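You operate a simulated robot arm through the tools that you are given. There is no shell and no other tool. Be economical: measure what you need, move in short steps, check, and stop when the job is done.

You run a simulated robot arm. Do the job below in one go: nothing can be reset, and whatever is moved stays where it is left.

Task
Clean the glue dabber at the open cleaner tin and put both lids back.
Fine: press it on the cleaner till its foot turns pale, stand it in its cup; the lids of the tin and the blue glue pot; leave the other glue lids on. Set down upright: glue dabber.

It is judged by the outcome, as a careful person would: the job done as asked, and still so three seconds after it is handed in. It fails if anything else is knocked over, pushed out of place, dropped, spilled or broken. A push-on lid holds only when it is set on centred and level and pressed home; a screw cap is set on level and turned clockwise until tight.

Robot
A 6-joint arm with a fingered hand on a trunk, on a base that drives. Base frame: it is fixed to the floor where the robot stands at the start and does not move with it; the origin is under the middle of the robot, x ahead of it, y to its left, z up; the surface under the hand at the start is at about z = 0.882. Readings come in m, degrees, newtons and seconds.
With the tool pointing down near the work surface it reaches from about 0.5 to 0.96 m from the robot's upright axis, wherever it stands. Its first joint turns from -166.0 to 166.0 degrees. Places, roughly: blue glue lid [0.7, -0.2, 0.9]; blue glue lid (6x6x3 cm) [0.7, -0.2, 0.9]; blue glue pot [0.6, -0.1, 0.9]; cleaner tin [0.8, -0.4, 0.9]; green glue lid [0.6, -0.3, 0.9]; green glue lid (6x6x3 cm) [0.6, -0.3, 0.9]; green glue pot [0.6, -0.3, 0.9]; orange glue lid [0.6, -0.2, 0.9]; orange glue lid (6x6x3 cm) [0.6, -0.2, 0.9]; orange glue pot [0.6, -0.2, 0.9]. Payload 5 kg.
Tool frame: the origin (TCP) lies between the finger pads and is the grasp point; the fingertips stand 0.043 m ahead of it; z points along the fingers, y is the line along which they close. Largest opening 0.144 m; the body of the gripper starts 0.05 m behind the TCP. The gripper is a hand of 5 fingers: y runs from the thumb to the fingers, the wrist lies at [-0.021, -0.133, -0.233] in the tool frame, and closing takes about 1.5 s.
Orientation is that of the tool frame in the base frame, as [roll, pitch, yaw] about the fixed x, y, z axes, in that order (R = Rz(yaw) Ry(pitch) Rx(roll)). With the fingers straight down and the wrist toward the robot, the tool's x, y and z point along [0, 1, 0], [1, 0, 0] and [0, 0, -1] of the base frame.

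Tools
- The arm moves only by the tool send_rows. Its argument "targets" is a list of rows, each a list of 6 numbers: the turn, a rotation vector about the tool's x, y, z in degrees, then the shift along the tool's x, y, z in m. In form: [[rx, ry, rz, dx, dy, dz], ...]. A call has 1 to 20 rows; each row shifts and turns the commanded pose from where the row before left it, along the tool's axes as they then stand. "gripper" is the opening, from 0 (shut) to 1 (fully open), set as the call begins (left out, the last holds). A row lasts 0.2 s, in which the tool goes at most 0.05 m and 8.6 degrees; a call with a longer step from one row to the next is refused whole, and so is a gripper value outside its range. A pose out of reach is approached as far as the arm can. The call stops where the force on the tool passes 40 N (or 10 N more than at its start, if that is more) or the arm is blocked; 0.2 s more then pass. The fingers move at their own pace (about 0.072 m/s each) and stop on an object; they squeeze with about 22 N. The grip force told is the motor's: it shows also when the fingers shut on nothing. Time passes only in rows, and 0.2 s behind the last, so rows that do not move let the fingers close. It gives the time, the measured TCP pose, the force on the tool (base axes), the opening and the grip force at its end, in the units of the frame above (readings bear some noise), with the torque about the TCP (base axes, N m) and any sound that the robot's microphone picked up.
- Cameras (640 x 400 px; columns grow to the right, rows downward): "scene" is now at [0.0168, 0.1239, 1.606]; the picture's right is [-0.39, -0.92, 0.00], its down [-0.61, 0.26, -0.75] and it looks along [0.69, -0.29, -0.66] (base axes); focal length 282 px, centre (320, 200). "wrist" rides on the gripper at [0.086, -0.108, -0.168] in the tool frame; the picture's right is [-0.80, 0.28, -0.53], its down [-0.54, -0.73, 0.42] and it looks along [-0.27, 0.63, 0.73] (tool axes); focal length 275 px, centre (320, 200). There is no depth. A picture from a camera that has moved, and an enlarged one, comes with that camera's place and axes in the base frame and with its lens.
- grab_frame(camera): a new picture of that camera. No time passes.
- lift_body(by): slides the trunk up (or, below 0, down) by that many m; the arm and the scene camera ride with it, the base frame stays. It gives what a move gives, with no picture.
- roll_base(legs): drives the robot by 1 to 6 legs, each [ahead, left, turn to the left] in m, m and degrees, along the robot's own axes; the way and the turn of a leg run together, so that a leg with both is an arc; at most 1.5 m and 180 degrees a leg. The arm and the cameras ride along, it lands a little off, and it stops where it bumps. It gives what a move gives.
- curl_fingers(index, middle, ring, little, thumb_bend, thumb_turn): sets how far each is bent, from 0 (flat) to 100 (curled in); at 30 the hand is open as for a grip, at 70 the pads meet at the TCP. One left out holds its place. A second passes; each finger stops where it meets its share of the squeeze, and holds until it gets a number again. A gripper value or a shape takes the hand back. It gives what a move gives, with no picture; readings hold the bend of each and the force on index, middle, ring, little, thumb and palm. thumb_turn goes from beside the hand (0) to across from the fingers (100), as for a grip.
- grasp_type(shape): the hand has 5 fingers and takes this shape, open, in about a second: jaw (thumb against the fingers, like two jaws); tri (thumb and two fingers); tip (a fingertip pinch); poke (one finger out to press); point (the index stretched); flat (the hand flat); cup (the hand cupped); fist (a fist). The gripper value then closes the fingers along that shape, each until it touches; the sizes above hold for jaw. It gives what a move gives, with no picture.
- pan_tilt(pan, tilt): turns the head with the scene camera to pan (to the left, within 155 degrees either way) and tilt (down, from -29 to 69), counted from straight ahead of the robot. It gives what a move gives.
- inspect(camera, box): a new picture of the part [left, top, right, bottom] of that camera's present view, enlarged. No time passes.
- close_job(): hands the job in; it is judged then, once.

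Work in short steps. Places have to be worked out from the pictures, the camera data and where the tool is seen: move nearer, look again, correct. Check each grasp and each placing, and mend what went wrong. You have 120 turns and 98 pictures in all, those below and enlarged ones among them. Open the gripper and draw the arm clear of the work before you hand the job in, unless the task says otherwise; then end with one line.

The tools are called as name(argument=value, ...) on one line, values as JSON. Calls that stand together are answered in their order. send_rows: Moves the arm, as the interface text tells. Its arguments: {"type":"object","properties":{"targets":{"type":"array"},"gripper":{"type":"number"}},"required":["targets"]} The other tools are called the same way: lift_body (by) slides the trunk up or down; grasp_type (shape) gives the hand a shape; curl_fingers (index, middle, ring, little, thumb_bend, thumb_turn) moves the fingers one by one; roll_base (legs) drives the base; pan_tilt (pan, tilt) turns the head that bears the scene camera; grab_frame (camera) takes a picture; inspect (camera, box) takes an enlarged picture of a part of a camera's view; close_job () hands the job in.

At the start:

```text
t: 0.0
eef_pos: [0.5457, 0.0093, 1.2149]
tool_rot: [179.9, 0.1, 89.9]
force: [0.5, -0.6, -0.2]
moment: [-0.05, 0.0, 0.01]
width: 0.1434
grasp_force: 0.0
shape: jaw
bend: [30.0, 30.0, 30.0, 30.0, 30.0, 98.0]
finger forces: [0.1, 0.1, 0.0, 0.1, 0.0, 0.0]
trunk travel left (down, up): [-0.525, 0.065]
robot x, y, heading: [-0.0007, 0.0035, -0.1]
head pan, tilt: [-22.7, 41.4]
```

scene: 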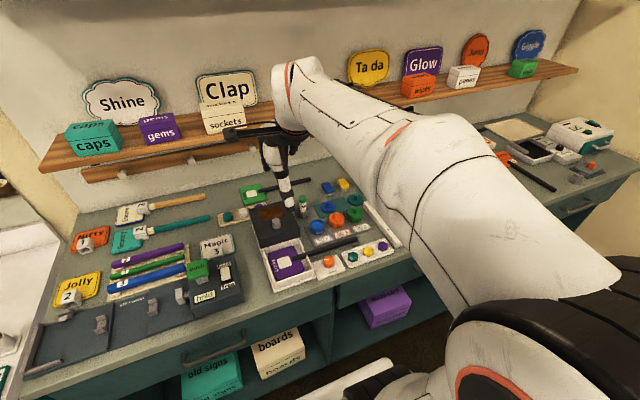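
wrist: 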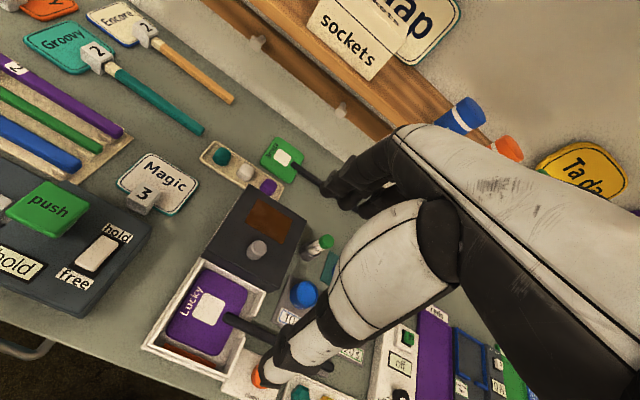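

The arm hides part of the work area. I enlarge the part of the view where the pots should be.

inspect(camera="scene", box=[220, 160, 420, 285])

inspect(camera="scene", box=[440, 100, 640, 225])

```text
3.20 times, centred on (320, 222) of scene
camera zoom: at [0.0168, 0.1239, 1.606], right [-0.39, -0.92, 0.0], down [-0.61, 0.26, -0.75], along [0.69, -0.29, -0.66], focal length 903 px, centre (320, 128)
```

zoom: 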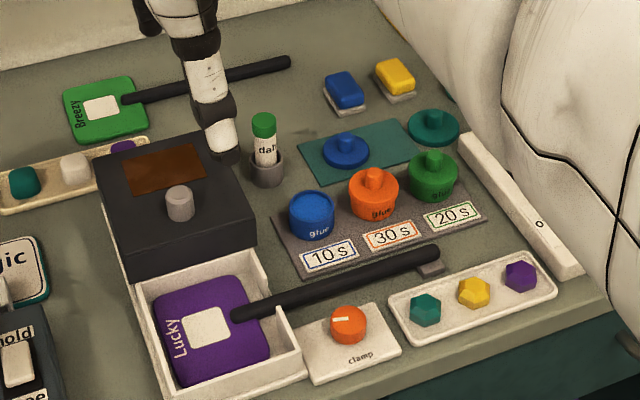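

```text
3.20 times, centred on (540, 162) of scene
camera zoom: at [0.0168, 0.1239, 1.606], right [-0.39, -0.92, 0.0], down [-0.61, 0.26, -0.75], along [0.69, -0.29, -0.66], focal length 903 px, centre (-384, 320)
```

zoom: 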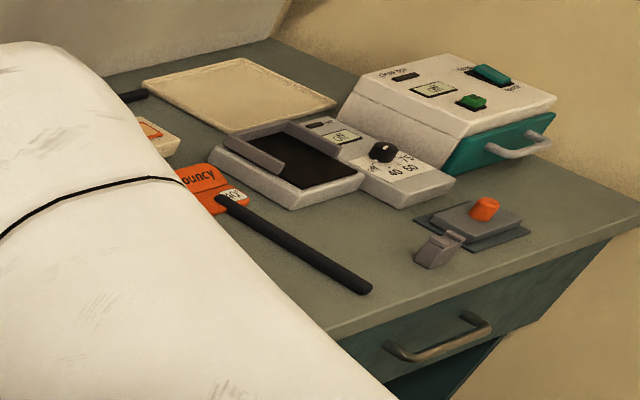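

The dabber stands in its cup near (0.715, -0.10). The blue lid is near (0.71, -0.20), the blue pot near (0.615, -0.12), and a teal lid near (0.70, -0.31). The tin is behind the arm, so I move the arm to the left to see it.

send_rows(targets=[[0, 0, 0, 0.045, 0, 0], [0, 0, 0, 0.045, 0, 0], [0, 0, 0, 0.045, 0, 0], [0, 0, 0, 0.045, 0, 0], [0, 0, 0, 0.045, 0, 0], [0, 0, 0, 0.045, 0, 0], [0, 0, 0, 0.045, 0, 0], [0, 0, 0, 0.045, 0, 0]])

grab_frame(camera="scene")

```text
t: 1.8
eef_pos: [0.5478, 0.3669, 1.2126]
tool_rot: [180.0, -0.1, 90.1]
force: [0.3, 0.1, -0.3]
moment: [0.0, 0.04, -0.01]
width: 0.1437
grasp_force: 0.1
shape: jaw
bend: [30.0, 30.0, 30.0, 30.0, 30.0, 97.0]
finger forces: [0.0, 0.0, 0.1, 0.1, 0.0, 0.0]
trunk travel left (down, up): [-0.525, 0.065]
robot x, y, heading: [0.0034, -0.0014, -0.0]
head pan, tilt: [-22.7, 41.4]
```

```text
93 pictures are left
camera scene: at [0.017, 0.1247, 1.6059], right [-0.39, -0.92, 0.0], down [-0.61, 0.25, -0.75], along [0.69, -0.29, -0.66], focal length 282 px, centre (320, 200)
```

scene: 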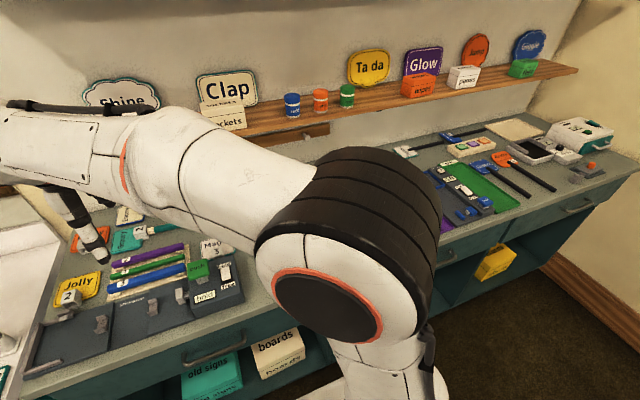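

This is worse, because the elbow now blocks the view. I move the arm far to the right instead.

send_rows(targets=[[0, 0, 0, -0.046, 0, 0], [0, 0, 0, -0.046, 0, 0], [0, 0, 0, -0.046, 0, 0], [0, 0, 0, -0.046, 0, 0], [0, 0, 0, -0.046, 0, 0], [0, 0, 0, -0.046, 0, 0], [0, 0, 0, -0.046, 0, 0], [0, 0, 0, -0.046, 0, 0], [0, 0, 0, -0.046, 0, 0], [0, 0, 0, -0.046, 0, 0], [0, 0, 0, -0.046, 0, 0], [0, 0, 0, -0.046, 0, 0], [0, 0, 0, -0.046, 0, 0], [0, 0, 0, -0.046, 0, 0], [0, 0, 0, -0.046, 0, 0], [0, 0, 0, -0.046, 0, 0], [0, 0, 0, -0.046, 0, 0], [0, 0, 0, -0.046, 0, 0], [0, 0, 0, -0.046, 0, 0], [0, 0, 0, -0.046, 0, 0]])

grab_frame(camera="scene")

grab_frame(camera="wrist")

```text
t: 6.0
eef_pos: [0.5472, -0.5484, 1.2128]
tool_rot: [-179.9, -0.2, 90.1]
force: [0.4, -0.6, 0.0]
moment: [0.03, 0.02, -0.02]
width: 0.1441
grasp_force: 0.1
shape: jaw
bend: [30.0, 30.0, 30.0, 30.0, 30.0, 98.0]
finger forces: [0.1, 0.0, 0.0, 0.0, 0.1, 0.0]
trunk travel left (down, up): [-0.525, 0.065]
robot x, y, heading: [0.0048, -0.0036, 0.0]
head pan, tilt: [-22.7, 41.4]
```

```text
92 pictures are left
camera scene: at [0.0173, 0.1223, 1.606], right [-0.39, -0.92, 0.0], down [-0.61, 0.26, -0.75], along [0.69, -0.29, -0.66], focal length 282 px, centre (320, 200)
```

scene: 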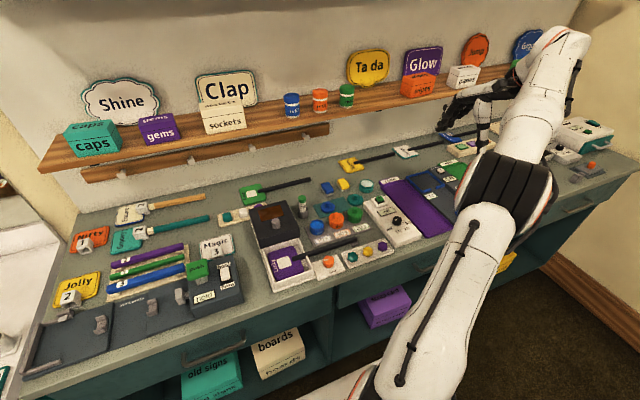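

```text
91 pictures are left
camera wrist: at [0.439, -0.4645, 1.379], right [0.28, -0.8, 0.53], down [-0.73, -0.54, -0.42], along [0.63, -0.27, -0.73], focal length 275 px, centre (320, 200)
```

wrist: 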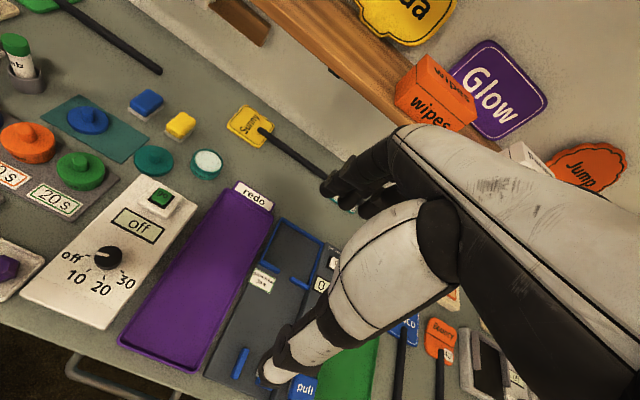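

Now everything is in view: the tin with a white pad, and its teal lid beside it. I zoom in.

inspect(camera="scene", box=[280, 165, 400, 240])

inspect(camera="wrist", box=[0, 20, 240, 220])

```text
5.33 times, centred on (340, 202) of scene
camera zoom: at [0.0173, 0.1223, 1.606], right [-0.39, -0.92, 0.0], down [-0.61, 0.26, -0.75], along [0.69, -0.29, -0.66], focal length 1504 px, centre (213, 187)
```

zoom: 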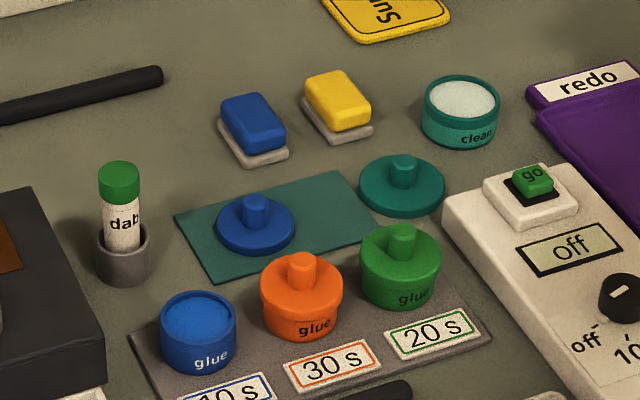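

```text
2.00 times, centred on (120, 120) of wrist
camera zoom: at [0.439, -0.4645, 1.379], right [0.28, -0.8, 0.53], down [-0.73, -0.54, -0.42], along [0.63, -0.27, -0.73], focal length 551 px, centre (720, 360)
```

zoom: 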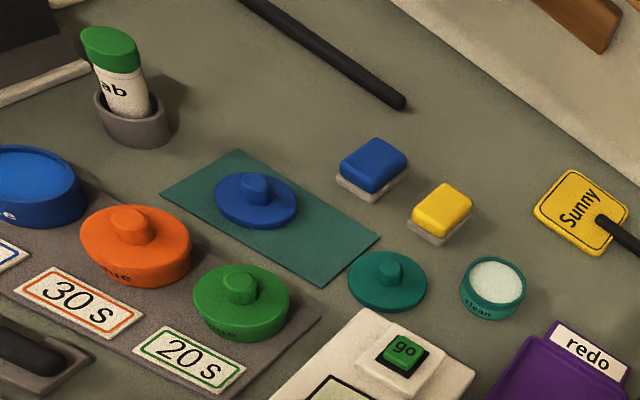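

Estimates from the picture:
- Dabber at (0.719, -0.105), top at z≈0.97, in a cup with its rim at z≈0.91.
- Tin at (0.765, -0.394), rim at z≈0.912.
- Tin lid at (0.714, -0.317).
- Blue lid at (0.720, -0.204), knob top at z≈0.911.
- Blue pot at (0.629, -0.123), rim at z≈0.914.

Next I look at the hand in its "tip" and "tri" shapes.

grasp_type(shape="tip")

inspect(camera="wrist", box=[220, 100, 540, 400])

inspect(camera="scene", box=[400, 20, 600, 160])

```text
t: 6.9
eef_pos: [0.5474, -0.5468, 1.2148]
tool_rot: [180.0, 0.0, 89.9]
force: [0.5, 0.1, 0.4]
moment: [0.01, -0.02, -0.02]
width: 0.1438
grasp_force: 0.1
shape: tip
bend: [30.0, 98.0, 99.0, 99.0, 30.0, 98.0]
finger forces: [0.1, 0.1, 0.1, 0.0, 0.1, 0.0]
trunk travel left (down, up): [-0.525, 0.065]
robot x, y, heading: [0.0004, -0.0032, 0.1]
head pan, tilt: [-22.7, 41.4]
```

```text
1.33 times, centred on (380, 250) of wrist
camera zoom: at [0.4386, -0.4624, 1.3806], right [0.28, -0.8, 0.53], down [-0.73, -0.54, -0.42], along [0.63, -0.27, -0.73], focal length 367 px, centre (240, 133)
```

zoom: 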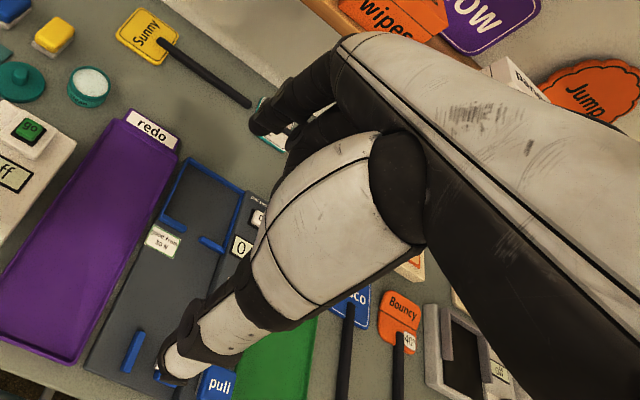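

```text
2.86 times, centred on (500, 90) of scene
camera zoom: at [0.0168, 0.1237, 1.606], right [-0.39, -0.92, 0.0], down [-0.61, 0.26, -0.75], along [0.69, -0.29, -0.66], focal length 806 px, centre (-194, 514)
```

zoom: 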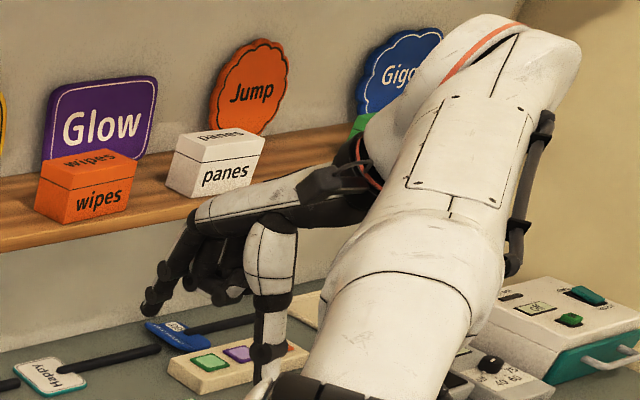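

In "tip" only the index finger and thumb stand out, which suits the small knobs. The shelf edge is at about x≈0.9, z≈1.18, so I keep the knuckles clear of it. I move over the blue lid with the hand closed, to see where the pinch point is.

send_rows(targets=[[0, 0, 0, 0.043, 0.0216, 0.0205], [0, 0, 0, 0.043, 0.0216, 0.0205], [0, 0, 0, 0.043, 0.0216, 0.0205], [0, 0, 0, 0.043, 0.0216, 0.0205], [0, 0, 0, 0.043, 0.0216, 0.0205], [0, 0, 0, 0.043, 0.0216, 0.0205], [0, 0, 0, 0.043, 0.0216, 0.0205], [0, 0, 0, 0.043, 0.0216, 0.0205], [0, 0, 0, 0, 0, 0]], gripper=0)

grab_frame(camera="wrist")

inspect(camera="scene", box=[240, 100, 440, 240])

```text
refused: row 1 steps farther than a row can; nothing moved
```

```text
86 pictures are left
camera wrist: at [0.4386, -0.4624, 1.3806], right [0.28, -0.8, 0.53], down [-0.73, -0.54, -0.42], along [0.63, -0.27, -0.73], focal length 275 px, centre (320, 200)
```

wrist: 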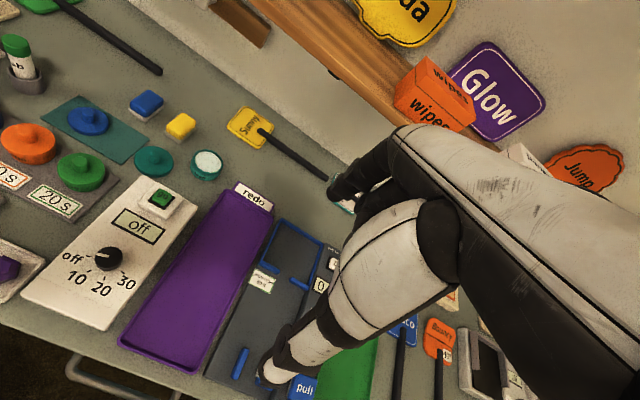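

```text
2.86 times, centred on (340, 170) of scene
camera zoom: at [0.0168, 0.1237, 1.606], right [-0.39, -0.92, 0.0], down [-0.61, 0.26, -0.75], along [0.69, -0.29, -0.66], focal length 806 px, centre (263, 286)
```

zoom: 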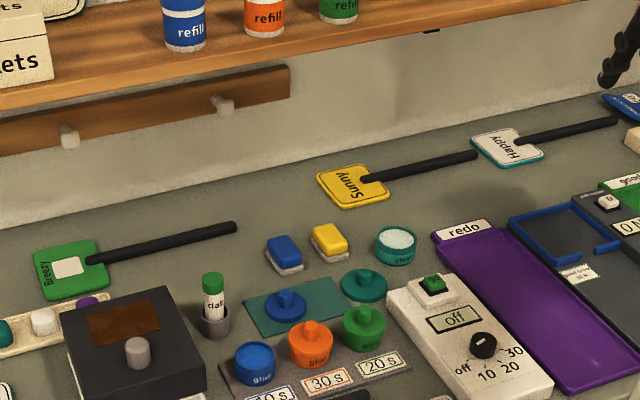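

The row was too long, so I use shorter ones.

send_rows(targets=[[0, 0, 0, 0.0344, 0.0173, 0.0165], [0, 0, 0, 0.0344, 0.0173, 0.0165], [0, 0, 0, 0.0344, 0.0173, 0.0165], [0, 0, 0, 0.0344, 0.0173, 0.0165], [0, 0, 0, 0.0344, 0.0173, 0.0165], [0, 0, 0, 0.0344, 0.0173, 0.0165], [0, 0, 0, 0.0344, 0.0173, 0.0165], [0, 0, 0, 0.0344, 0.0173, 0.0165], [0, 0, 0, 0.0344, 0.0173, 0.0165], [0, 0, 0, 0.0344, 0.0173, 0.0165]], gripper=0)

grab_frame(camera="wrist")

grab_frame(camera="scene")

```text
t: 9.1
eef_pos: [0.7233, -0.2069, 1.0485]
tool_rot: [-179.9, -0.1, 90.0]
force: [0.4, -0.4, 0.1]
moment: [-0.01, 0.02, -0.01]
width: 0.0
grasp_force: 22.1
shape: tip
bend: [70.0, 100.0, 100.0, 100.0, 60.0, 100.0]
finger forces: [0.0, 0.1, 0.0, 0.0, 0.0, 0.0]
trunk travel left (down, up): [-0.525, 0.065]
robot x, y, heading: [0.0024, 0.0033, 0.0]
head pan, tilt: [-22.7, 41.4]
```

```text
84 pictures are left
camera wrist: at [0.6144, -0.1222, 1.2161], right [0.28, -0.8, 0.53], down [-0.73, -0.54, -0.42], along [0.63, -0.27, -0.73], focal length 275 px, centre (320, 200)
```

wrist: 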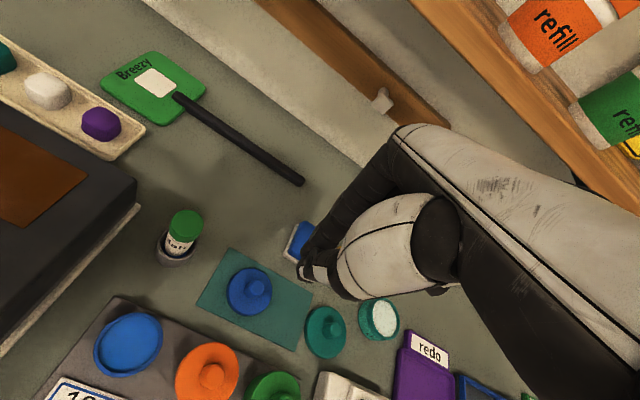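

```text
83 pictures are left
camera scene: at [0.0173, 0.124, 1.606], right [-0.39, -0.92, 0.0], down [-0.61, 0.26, -0.75], along [0.69, -0.29, -0.66], focal length 282 px, centre (320, 200)
```

scene: 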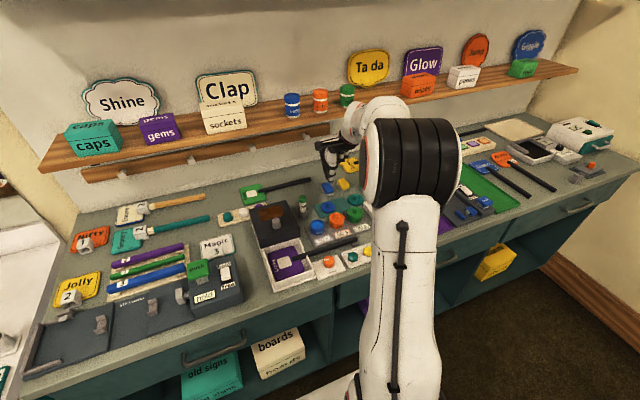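

The closed pinch shows near (303, 270), which fits x≈0 in the tool frame. I zoom in to see the exact tip.

inspect(camera="wrist", box=[180, 200, 420, 350])

inspect(camera="scene", box=[280, 125, 400, 240])

```text
2.67 times, centred on (300, 275) of wrist
camera zoom: at [0.6144, -0.1222, 1.2161], right [0.28, -0.8, 0.53], down [-0.73, -0.54, -0.42], along [0.63, -0.27, -0.73], focal length 734 px, centre (373, 0)
```

zoom: 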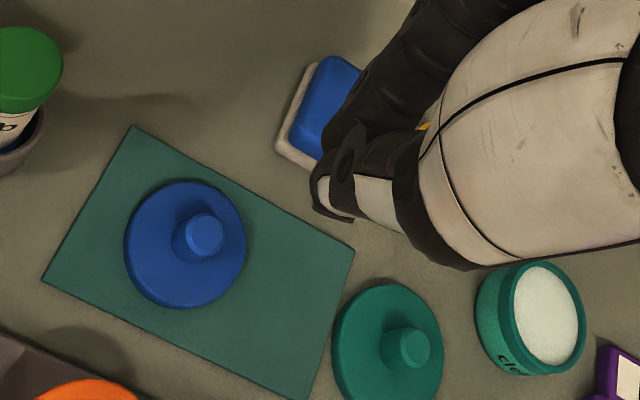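

```text
3.48 times, centred on (340, 182) of scene
camera zoom: at [0.0173, 0.124, 1.606], right [-0.39, -0.92, 0.0], down [-0.61, 0.26, -0.75], along [0.69, -0.29, -0.66], focal length 981 px, centre (250, 261)
```

zoom: 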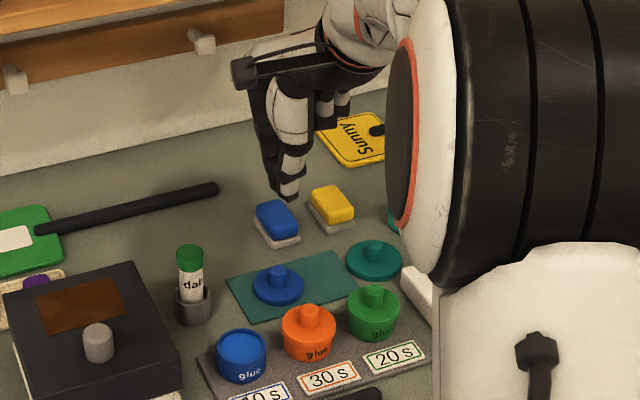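

The fingertips are about 0.045 m ahead of the TCP. I put the blue lid's knob at (0.719, -0.203), so I part the fingers a little and go down over it.

send_rows(targets=[[0, 0, 0, 0.004, -0.0043, 0], [0, 0, 0, 0, 0, 0.025], [0, 0, 0, 0, 0, 0.025], [0, 0, 0, 0, 0, 0.02], [0, 0, 0, 0, 0, 0.015]], gripper=0.35)

inspect(camera="wrist", box=[180, 200, 420, 350])

inspect(camera="scene", box=[280, 125, 400, 240])

```text
t: 10.3
eef_pos: [0.7141, -0.2011, 0.9655]
tool_rot: [-180.0, 0.0, 90.0]
force: [0.3, -0.8, -0.1]
moment: [0.0, 0.02, -0.02]
width: 0.0501
grasp_force: 0.1
shape: tip
bend: [73.0, 98.0, 99.0, 99.0, 73.0, 100.0]
finger forces: [0.0, 0.0, 0.0, 0.1, 0.0, 0.1]
trunk travel left (down, up): [-0.525, 0.065]
robot x, y, heading: [0.001, 0.0026, -0.2]
head pan, tilt: [-22.7, 41.4]
```

```text
2.67 times, centred on (300, 275) of wrist
camera zoom: at [0.6051, -0.1171, 1.1318], right [0.28, -0.8, 0.53], down [-0.73, -0.54, -0.42], along [0.63, -0.27, -0.73], focal length 734 px, centre (373, 0)
```

zoom: 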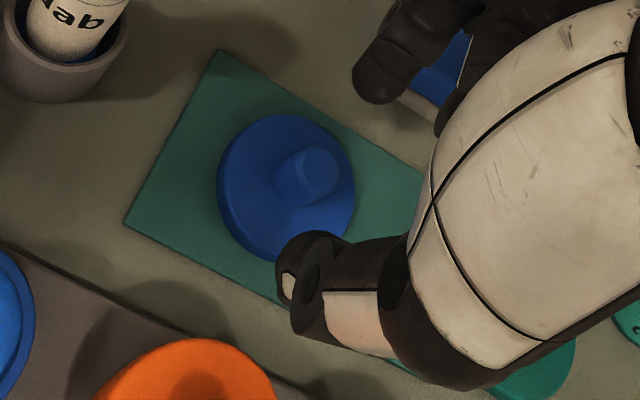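

```text
3.48 times, centred on (340, 182) of scene
camera zoom: at [0.017, 0.1238, 1.606], right [-0.39, -0.92, 0.0], down [-0.61, 0.26, -0.75], along [0.69, -0.29, -0.66], focal length 981 px, centre (250, 261)
```

zoom: 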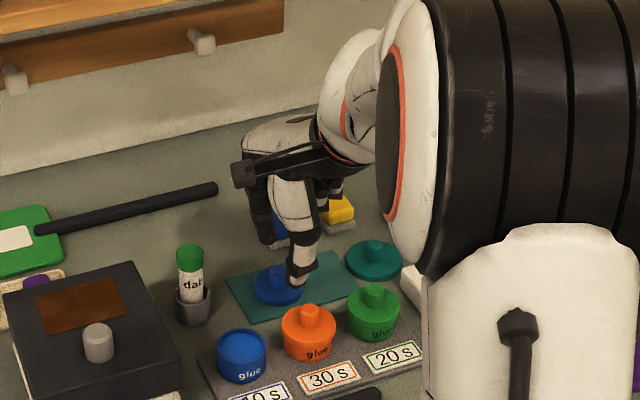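

The knob lies about 2.6 mm toward +y from the pinch line. I correct for that, go down another 2 cm, and close.

send_rows(targets=[[0, 0, 0, 0.0026, -0.001, 0], [0, 0, 0, 0, 0, 0.01], [0, 0, 0, 0, 0, 0.01]])

inspect(camera="wrist", box=[180, 200, 420, 350])

inspect(camera="scene", box=[300, 175, 370, 225])

```text
t: 11.1
eef_pos: [0.7127, -0.1992, 0.9457]
tool_rot: [179.9, 0.0, 90.0]
force: [-0.2, -0.7, 0.1]
moment: [0.02, 0.01, -0.03]
width: 0.0505
grasp_force: 0.1
shape: tip
bend: [73.0, 98.0, 99.0, 99.0, 73.0, 100.0]
finger forces: [0.0, 0.1, 0.0, 0.1, 0.0, 0.0]
trunk travel left (down, up): [-0.525, 0.065]
robot x, y, heading: [0.0016, -0.0036, 0.0]
head pan, tilt: [-22.7, 41.4]
```

```text
2.67 times, centred on (300, 275) of wrist
camera zoom: at [0.6046, -0.1145, 1.1121], right [0.28, -0.8, 0.53], down [-0.73, -0.54, -0.42], along [0.63, -0.27, -0.73], focal length 734 px, centre (373, 0)
```

zoom: 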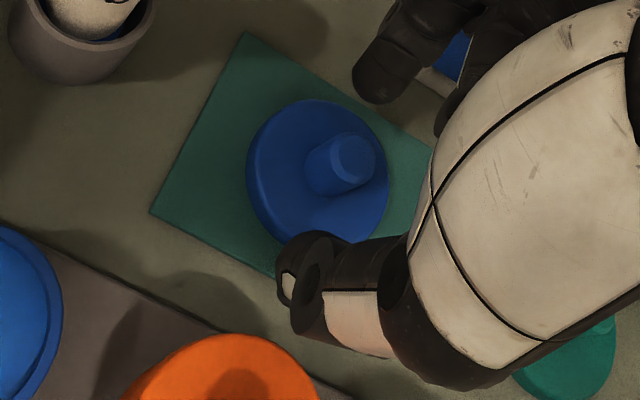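

```text
8.00 times, centred on (335, 200) of scene
camera zoom: at [0.0169, 0.1238, 1.606], right [-0.39, -0.92, 0.0], down [-0.61, 0.26, -0.75], along [0.69, -0.29, -0.66], focal length 2256 px, centre (200, 200)
```

zoom: 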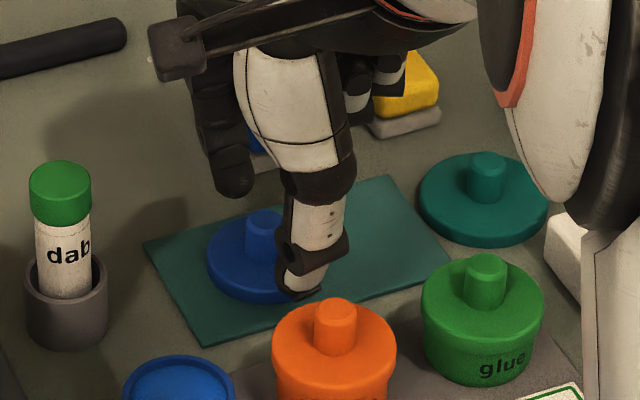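

The knob is centred between the fingertips. I close on it.

send_rows(targets=[[0, 0, 0, 0, 0, 0], [0, 0, 0, 0, 0, 0], [0, 0, 0, 0, 0, 0], [0, 0, 0, 0, 0, 0]], gripper=0)

inspect(camera="wrist", box=[180, 200, 420, 350])

```text
t: 12.1
eef_pos: [0.7136, -0.2005, 0.946]
tool_rot: [180.0, -0.1, 90.0]
force: [-0.3, 0.9, -0.1]
moment: [0.04, -0.02, -0.03]
width: 0.0118
grasp_force: 21.9
shape: tip
bend: [71.0, 100.0, 100.0, 100.0, 73.0, 100.0]
finger forces: [18.3, 0.1, 0.0, 0.0, 18.2, 0.0]
trunk travel left (down, up): [-0.525, 0.065]
robot x, y, heading: [0.0008, 0.0008, 0.1]
head pan, tilt: [-22.7, 41.4]
```

```text
2.67 times, centred on (300, 275) of wrist
camera zoom: at [0.6046, -0.1145, 1.1123], right [0.28, -0.8, 0.53], down [-0.73, -0.54, -0.42], along [0.63, -0.27, -0.73], focal length 734 px, centre (373, 0)
```

zoom: 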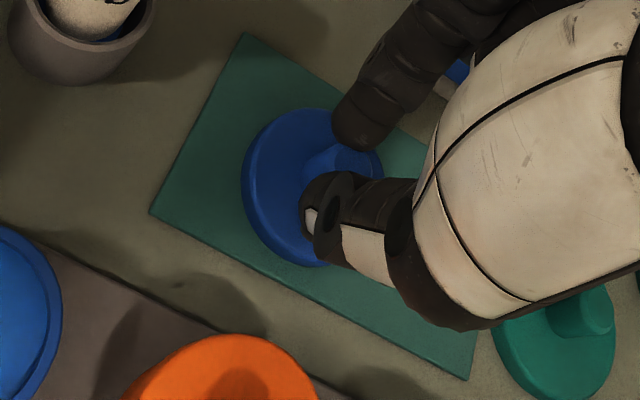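

The grip is firm, at 18 N on each finger. I lift 6 cm and look.

send_rows(targets=[[0, 0, 0, 0, 0, -0.015], [0, 0, 0, 0, 0, -0.02], [0, 0, 0, 0, 0, -0.025]])

inspect(camera="wrist", box=[100, 200, 420, 400])

inspect(camera="scene", box=[280, 165, 380, 240])

```text
t: 12.9
eef_pos: [0.7127, -0.2002, 1.0052]
tool_rot: [179.9, 0.1, 90.1]
force: [-0.5, 0.0, -0.3]
moment: [-0.01, 0.03, -0.01]
width: 0.012
grasp_force: 22.0
shape: tip
bend: [71.0, 100.0, 100.0, 100.0, 73.0, 100.0]
finger forces: [18.3, 0.0, 0.0, 0.0, 17.6, 0.0]
trunk travel left (down, up): [-0.525, 0.065]
robot x, y, heading: [0.0002, 0.0005, 0.0]
head pan, tilt: [-22.7, 41.4]
```

```text
2.00 times, centred on (260, 300) of wrist
camera zoom: at [0.6039, -0.1153, 1.1726], right [0.28, -0.8, 0.53], down [-0.73, -0.54, -0.42], along [0.63, -0.27, -0.73], focal length 551 px, centre (440, 0)
```

zoom: 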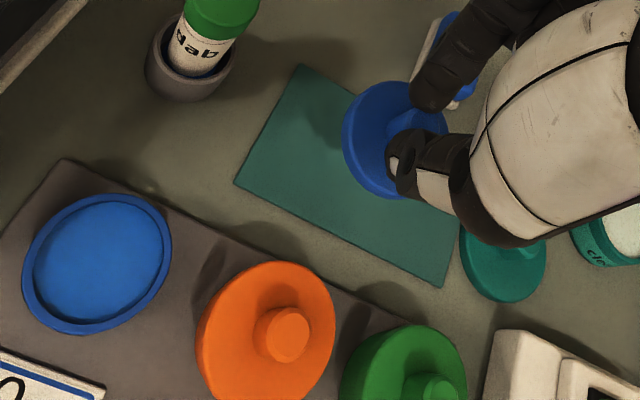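

```text
5.33 times, centred on (330, 202) of scene
camera zoom: at [0.0167, 0.1239, 1.606], right [-0.39, -0.92, 0.0], down [-0.61, 0.26, -0.75], along [0.69, -0.29, -0.66], focal length 1504 px, centre (267, 187)
```

zoom: 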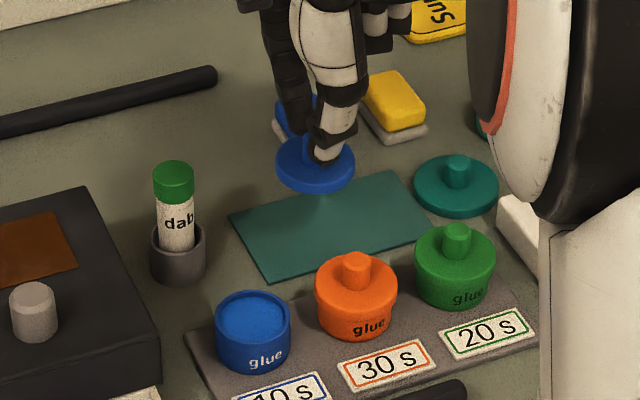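

The lid hangs level with its centre about 3.5 mm nearer me than the TCP. I raise it 2 cm and carry it over the blue pot near (0.627, -0.122).

send_rows(targets=[[0, 0, 0, 0, 0, -0.02], [0, 0, 0, 0.026, -0.0273, 0], [0, 0, 0, 0.026, -0.0273, 0], [0, 0, 0, 0.026, -0.0273, 0], [0, 0, 0, 0, 0, 0]])

inspect(camera="wrist", box=[180, 200, 420, 350])

inspect(camera="scene", box=[280, 165, 380, 240])

```text
t: 14.1
eef_pos: [0.6306, -0.1218, 1.0307]
tool_rot: [180.0, 0.0, 90.0]
force: [-0.4, 0.9, -0.7]
moment: [-0.04, -0.01, -0.02]
width: 0.0118
grasp_force: 22.1
shape: tip
bend: [71.0, 100.0, 100.0, 100.0, 73.0, 100.0]
finger forces: [18.3, 0.0, 0.0, 0.1, 17.7, 0.0]
trunk travel left (down, up): [-0.525, 0.065]
robot x, y, heading: [-0.0004, 0.0001, -0.3]
head pan, tilt: [-22.7, 41.4]
```

```text
2.67 times, centred on (300, 275) of wrist
camera zoom: at [0.5215, -0.0357, 1.197], right [0.28, -0.8, 0.53], down [-0.73, -0.54, -0.42], along [0.63, -0.27, -0.73], focal length 734 px, centre (373, 0)
```

zoom: 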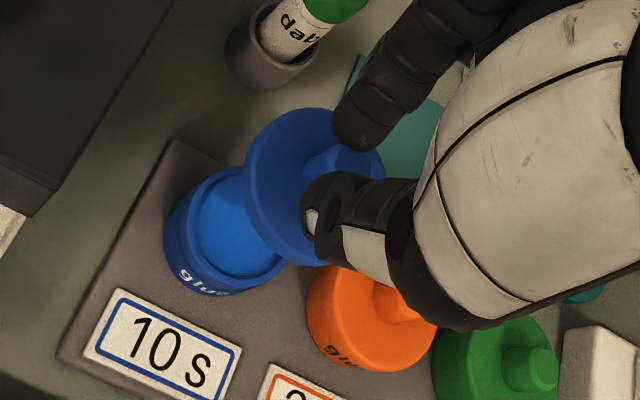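

```text
5.33 times, centred on (330, 202) of scene
camera zoom: at [0.0166, 0.124, 1.6059], right [-0.39, -0.92, 0.0], down [-0.61, 0.26, -0.75], along [0.69, -0.29, -0.66], focal length 1504 px, centre (267, 187)
```

zoom: 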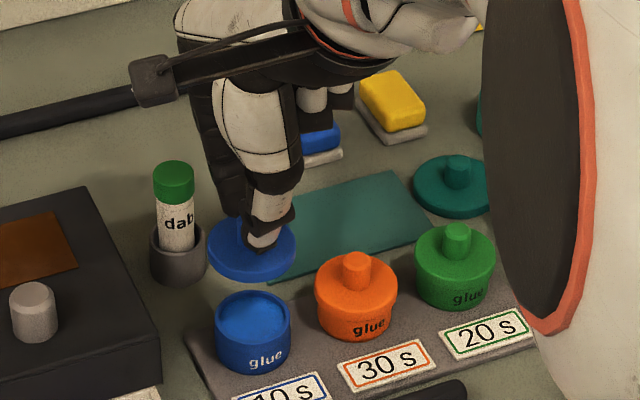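

The scene view agrees: the lid is within about 2 mm over the pot. I go down 4 cm and recheck.

send_rows(targets=[[0, 0, 0, 0, 0, 0.015], [0, 0, 0, 0, 0, 0.015], [0, 0, 0, 0, 0, 0.01], [0, 0, 0, 0, 0, 0]])

inspect(camera="wrist", box=[220, 220, 380, 320])

inspect(camera="scene", box=[295, 190, 345, 240])

```text
t: 15.1
eef_pos: [0.631, -0.1228, 0.9878]
tool_rot: [180.0, 0.0, 90.0]
force: [-0.5, 0.3, -0.1]
moment: [0.02, 0.01, 0.02]
width: 0.0116
grasp_force: 22.1
shape: tip
bend: [71.0, 100.0, 100.0, 100.0, 73.0, 100.0]
finger forces: [18.3, 0.1, 0.0, 0.1, 17.6, 0.0]
trunk travel left (down, up): [-0.525, 0.065]
robot x, y, heading: [-0.0014, 0.0027, 0.2]
head pan, tilt: [-22.7, 41.4]
```

```text
4.00 times, centred on (300, 270) of wrist
camera zoom: at [0.5215, -0.0366, 1.1538], right [0.28, -0.8, 0.53], down [-0.73, -0.54, -0.42], along [0.63, -0.27, -0.73], focal length 1101 px, centre (400, -80)
```

zoom: 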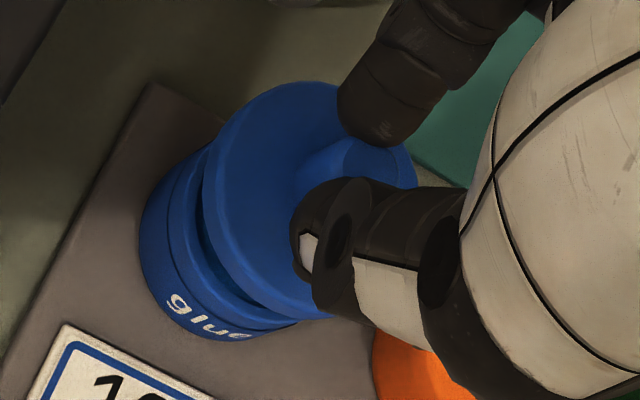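

```text
8.00 times, centred on (320, 215) of scene
camera zoom: at [0.0169, 0.1238, 1.606], right [-0.39, -0.92, 0.0], down [-0.61, 0.26, -0.75], along [0.69, -0.29, -0.66], focal length 2256 px, centre (320, 80)
```

zoom: 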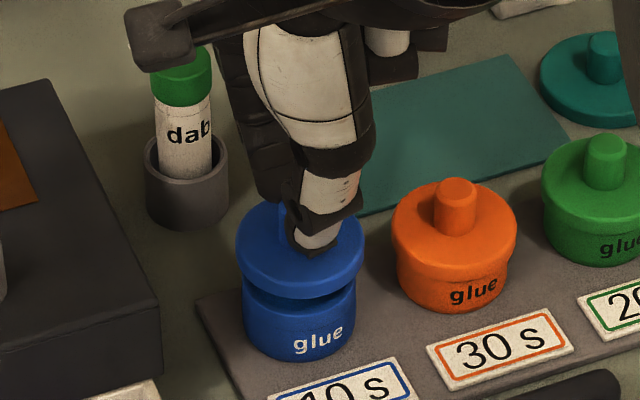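

The lid looks about 2 mm too far from me, with roughly 13 mm left to travel. I shift it 2 mm nearer, go down 9 mm, and look.

send_rows(targets=[[0, 0, 0, 0, -0.002, 0], [0, 0, 0, 0, 0, 0.005], [0, 0, 0, 0, 0, 0.004], [0, 0, 0, 0, 0, 0]])

inspect(camera="wrist", box=[220, 220, 380, 320])

inspect(camera="scene", box=[295, 190, 345, 240])

```text
t: 16.1
eef_pos: [0.6304, -0.1228, 0.9764]
tool_rot: [179.7, 0.2, 90.0]
force: [2.9, -1.9, 10.5]
moment: [-0.02, -0.05, -0.04]
width: 0.0122
grasp_force: 21.8
shape: tip
bend: [71.0, 100.0, 100.0, 100.0, 73.0, 100.0]
finger forces: [23.2, 0.0, 0.0, 0.1, 22.1, 0.0]
trunk travel left (down, up): [-0.525, 0.065]
robot x, y, heading: [-0.0046, 0.0013, 0.1]
head pan, tilt: [-22.7, 41.4]
```

```text
4.00 times, centred on (300, 270) of wrist
camera zoom: at [0.5204, -0.0378, 1.1431], right [0.28, -0.8, 0.54], down [-0.72, -0.54, -0.42], along [0.63, -0.27, -0.73], focal length 1101 px, centre (400, -80)
```

zoom: 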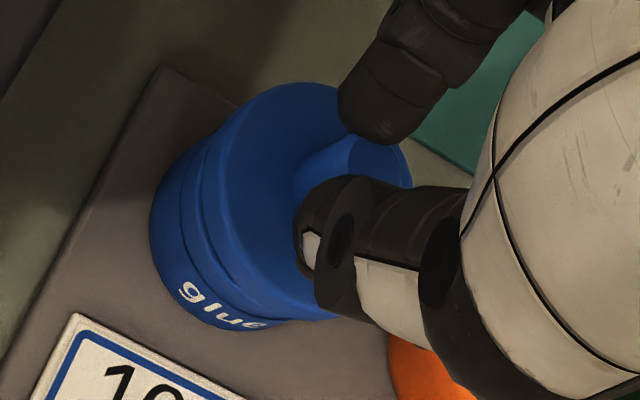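

```text
8.00 times, centred on (320, 215) of scene
camera zoom: at [0.0162, 0.1239, 1.6061], right [-0.39, -0.92, 0.0], down [-0.61, 0.26, -0.75], along [0.69, -0.29, -0.66], focal length 2256 px, centre (320, 80)
```

zoom: 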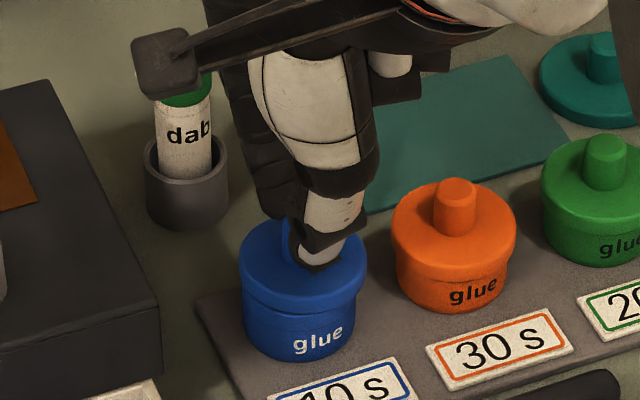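

It touches at 10 N, with a side push toward +x, so my shift was probably wrong. I lift 3 mm, go back 2 mm, and press gently.

send_rows(targets=[[0, 0, 0, 0, 0, -0.004], [0, 0, 0, 0, 0.002, 0], [0, 0, 0, 0, 0, 0.003], [0, 0, 0, 0, 0, 0.002], [0, 0, 0, 0, 0, 0]])

inspect(camera="scene", box=[295, 190, 345, 240])

```text
t: 17.3
eef_pos: [0.6318, -0.1218, 0.9765]
tool_rot: [179.8, 0.1, 89.9]
force: [3.3, -1.8, 16.2]
moment: [-0.06, -0.05, -0.04]
width: 0.0127
grasp_force: 22.0
shape: tip
bend: [71.0, 100.0, 100.0, 100.0, 74.0, 100.0]
finger forces: [24.2, 0.1, 0.0, 0.0, 23.3, 0.1]
trunk travel left (down, up): [-0.525, 0.065]
robot x, y, heading: [0.0019, 0.0011, -0.1]
head pan, tilt: [-22.7, 41.4]
```

```text
8.00 times, centred on (320, 215) of scene
camera zoom: at [0.0159, 0.1239, 1.6062], right [-0.39, -0.92, 0.0], down [-0.61, 0.26, -0.75], along [0.69, -0.29, -0.66], focal length 2256 px, centre (320, 80)
```

zoom: 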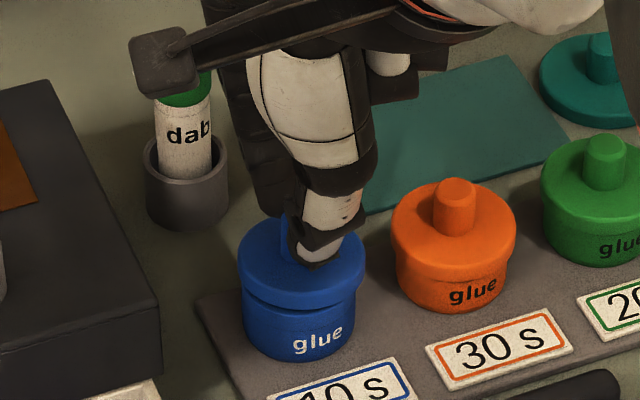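

The lid rests on the rim but isn't seated. I zoom in closer to judge the offset.

inspect(camera="scene", box=[306, 208, 330, 238])

inspect(camera="wrist", box=[250, 230, 330, 310])

```text
13.33 times, centred on (318, 223) of scene
camera zoom: at [0.0159, 0.1239, 1.6062], right [-0.39, -0.92, 0.0], down [-0.61, 0.26, -0.75], along [0.69, -0.29, -0.66], focal length 3761 px, centre (347, -107)
```

zoom: 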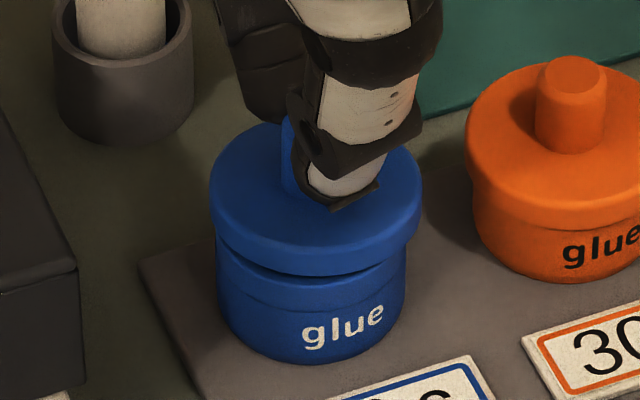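

```text
5.00 times, centred on (290, 270) of wrist
camera zoom: at [0.5218, -0.0376, 1.1424], right [0.28, -0.8, 0.54], down [-0.72, -0.54, -0.43], along [0.63, -0.27, -0.73], focal length 1376 px, centre (470, -150)
```

zoom: 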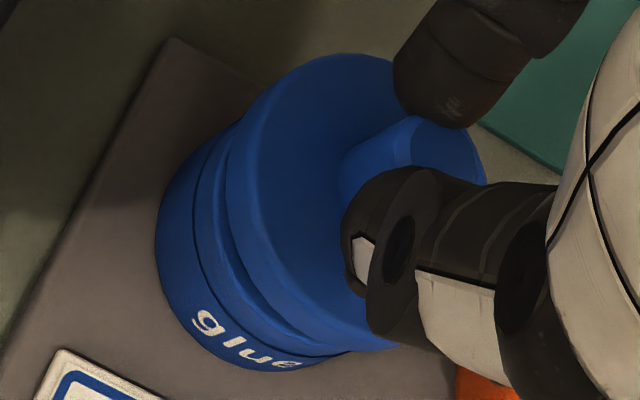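

The force and torque show the contact on the near side, with the rim pushing the lid toward +x. So the plug needs to go farther +x. I lift a little, shift +2 mm, and press again.

send_rows(targets=[[0, 0, 0, 0, 0, -0.004], [0, 0, 0, 0, 0.002, 0], [0, 0, 0, 0, 0, 0.003], [0, 0, 0, 0, 0, 0.002], [0, 0, 0, 0, 0, 0]])

inspect(camera="scene", box=[306, 208, 330, 238])

```text
t: 18.5
eef_pos: [0.6319, -0.1239, 0.976]
tool_rot: [179.8, 0.1, 90.0]
force: [2.3, -2.4, 16.9]
moment: [-0.12, 0.04, -0.05]
width: 0.0128
grasp_force: 21.9
shape: tip
bend: [71.0, 100.0, 100.0, 100.0, 74.0, 100.0]
finger forces: [23.4, 0.0, 0.0, 0.0, 24.3, 0.1]
trunk travel left (down, up): [-0.525, 0.065]
robot x, y, heading: [-0.0033, -0.0011, -0.1]
head pan, tilt: [-22.7, 41.4]
```

```text
13.33 times, centred on (318, 223) of scene
camera zoom: at [0.0157, 0.1238, 1.6061], right [-0.39, -0.92, 0.0], down [-0.61, 0.26, -0.75], along [0.69, -0.29, -0.66], focal length 3761 px, centre (347, -107)
```

zoom: 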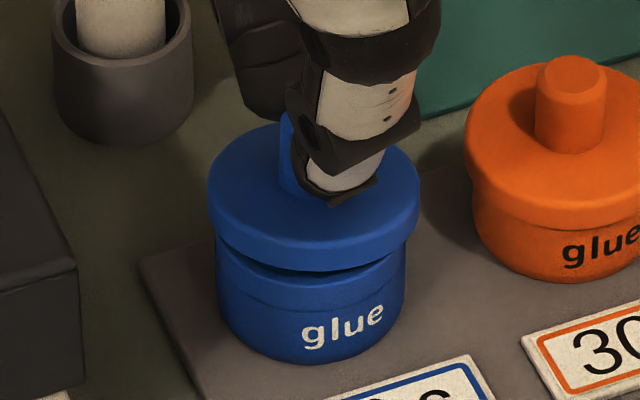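

The lid needs sideways alignment as well as depth. The first try was about 1.3 mm off toward -y, and the views put the best depth near that first x. I retry at x-3.7 mm, y+1.6 mm from here, pressing gently.

send_rows(targets=[[0, 0, 0, 0, 0, -0.006], [0, 0, 0, 0.0016, -0.0037, 0], [0, 0, 0, 0, 0, 0.003], [0, 0, 0, 0, 0, 0.003], [0, 0, 0, 0, 0, 0.001], [0, 0, 0, 0, 0, 0]])

inspect(camera="scene", box=[306, 208, 330, 238])

```text
t: 19.9
eef_pos: [0.6281, -0.1207, 0.973]
tool_rot: [180.0, 0.1, 90.0]
force: [-1.9, 0.9, 3.9]
moment: [0.03, 0.07, -0.02]
width: 0.0123
grasp_force: 22.2
shape: tip
bend: [71.0, 100.0, 100.0, 100.0, 74.0, 100.0]
finger forces: [18.8, 0.0, 0.0, 0.1, 22.3, 0.0]
trunk travel left (down, up): [-0.525, 0.065]
robot x, y, heading: [-0.0024, 0.0023, -0.2]
head pan, tilt: [-22.7, 41.4]
```

```text
13.33 times, centred on (318, 223) of scene
camera zoom: at [0.0162, 0.124, 1.606], right [-0.39, -0.92, 0.0], down [-0.61, 0.26, -0.75], along [0.69, -0.29, -0.66], focal length 3761 px, centre (347, -107)
```

zoom: 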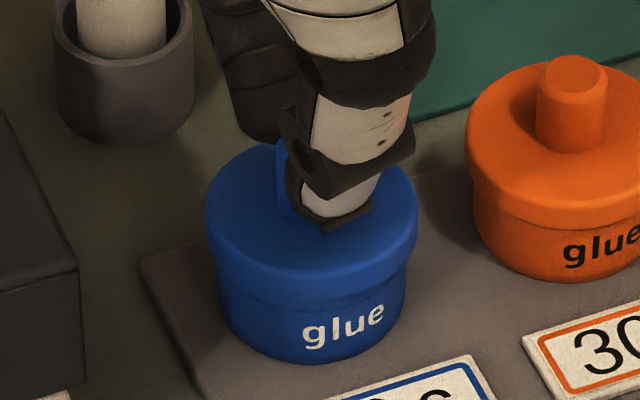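

It dropped in: lower, and only 4 N. Now I press it home.

send_rows(targets=[[0, 0, 0, 0, 0, 0.002], [0, 0, 0, 0, 0, 0.002], [0, 0, 0, 0, 0, 0.002], [0, 0, 0, 0, 0, 0.002], [0, 0, 0, 0, 0, 0]])

inspect(camera="scene", box=[306, 208, 330, 238])

```text
t: 21.1
eef_pos: [0.6297, -0.1188, 0.9711]
tool_rot: [179.5, -0.1, 90.0]
force: [-11.6, 5.8, 21.0]
moment: [0.15, 0.5, -0.03]
width: 0.0141
grasp_force: 22.1
shape: tip
bend: [71.0, 100.0, 100.0, 100.0, 73.0, 100.0]
finger forces: [19.6, 0.1, 0.1, 0.0, 31.1, 0.0]
trunk travel left (down, up): [-0.525, 0.065]
robot x, y, heading: [-0.0014, -0.0007, 0.2]
head pan, tilt: [-22.7, 41.4]
heard: snap
stopped in row 5: the force on the tool passed its limit at 41 N (the readings are from after the stop); the commanded pose is now the measured one
```

```text
13.33 times, centred on (318, 223) of scene
camera zoom: at [0.0134, 0.125, 1.6058], right [-0.38, -0.92, 0.0], down [-0.61, 0.25, -0.75], along [0.69, -0.29, -0.66], focal length 3761 px, centre (347, -107)
```

zoom: 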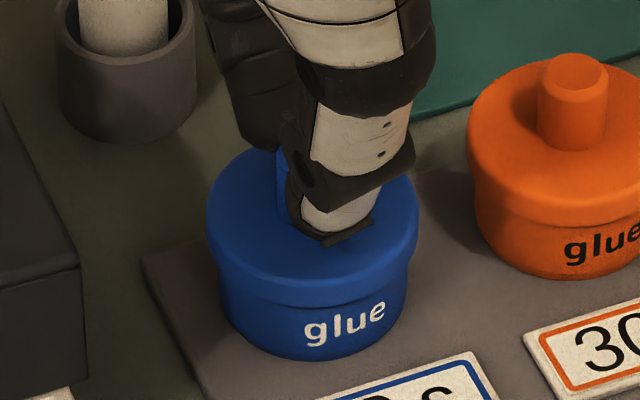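

I heard the snap, and the lid sits like the orange one. I release and rise straight up.

send_rows(targets=[[0, 0, 0, 0, 0, 0], [0, 0, 0, 0, 0, 0], [0, 0, 0, 0, 0, -0.01], [0, 0, 0, 0, 0, -0.02], [0, 0, 0, 0, 0, -0.03], [0, 0, 0, 0, 0, -0.03], [0, 0, 0, 0, 0, -0.03]], gripper=0.35)

inspect(camera="scene", box=[280, 165, 380, 240])

grab_frame(camera="wrist")

```text
t: 22.7
eef_pos: [0.6283, -0.1226, 1.0884]
tool_rot: [179.8, -0.1, 89.9]
force: [-0.5, -0.4, -1.2]
moment: [-0.01, -0.02, -0.01]
width: 0.0502
grasp_force: 0.2
shape: tip
bend: [73.0, 98.0, 99.0, 99.0, 73.0, 100.0]
finger forces: [0.1, 0.1, 0.1, 0.0, 0.0, 0.0]
trunk travel left (down, up): [-0.525, 0.065]
robot x, y, heading: [0.0009, 0.0015, 0.2]
head pan, tilt: [-22.7, 41.4]
```

```text
5.33 times, centred on (330, 202) of scene
camera zoom: at [0.0164, 0.124, 1.6059], right [-0.38, -0.92, 0.0], down [-0.61, 0.25, -0.75], along [0.69, -0.29, -0.66], focal length 1504 px, centre (267, 187)
```

zoom: 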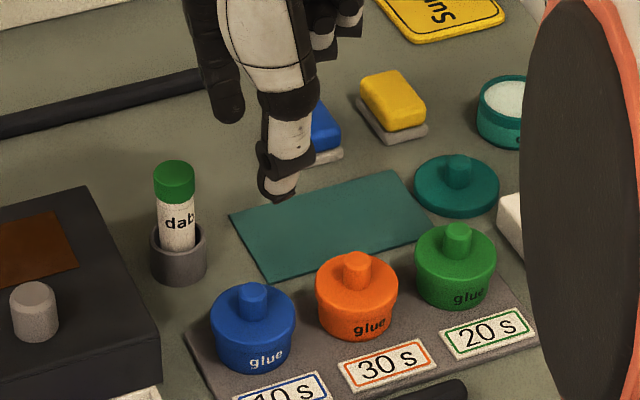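

```text
60 pictures are left
camera wrist: at [0.5187, -0.0372, 1.2551], right [0.28, -0.8, 0.53], down [-0.72, -0.54, -0.43], along [0.63, -0.27, -0.73], focal length 275 px, centre (320, 200)
```

wrist: 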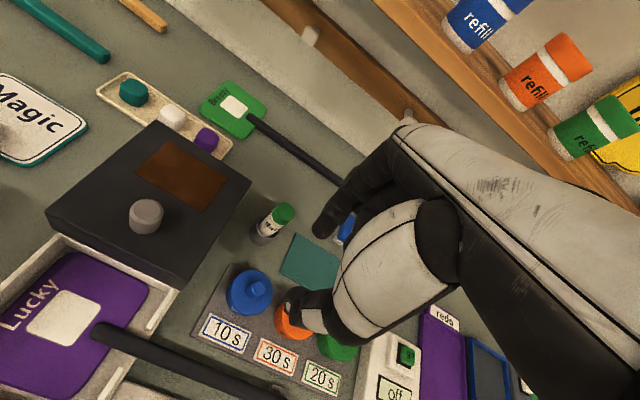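

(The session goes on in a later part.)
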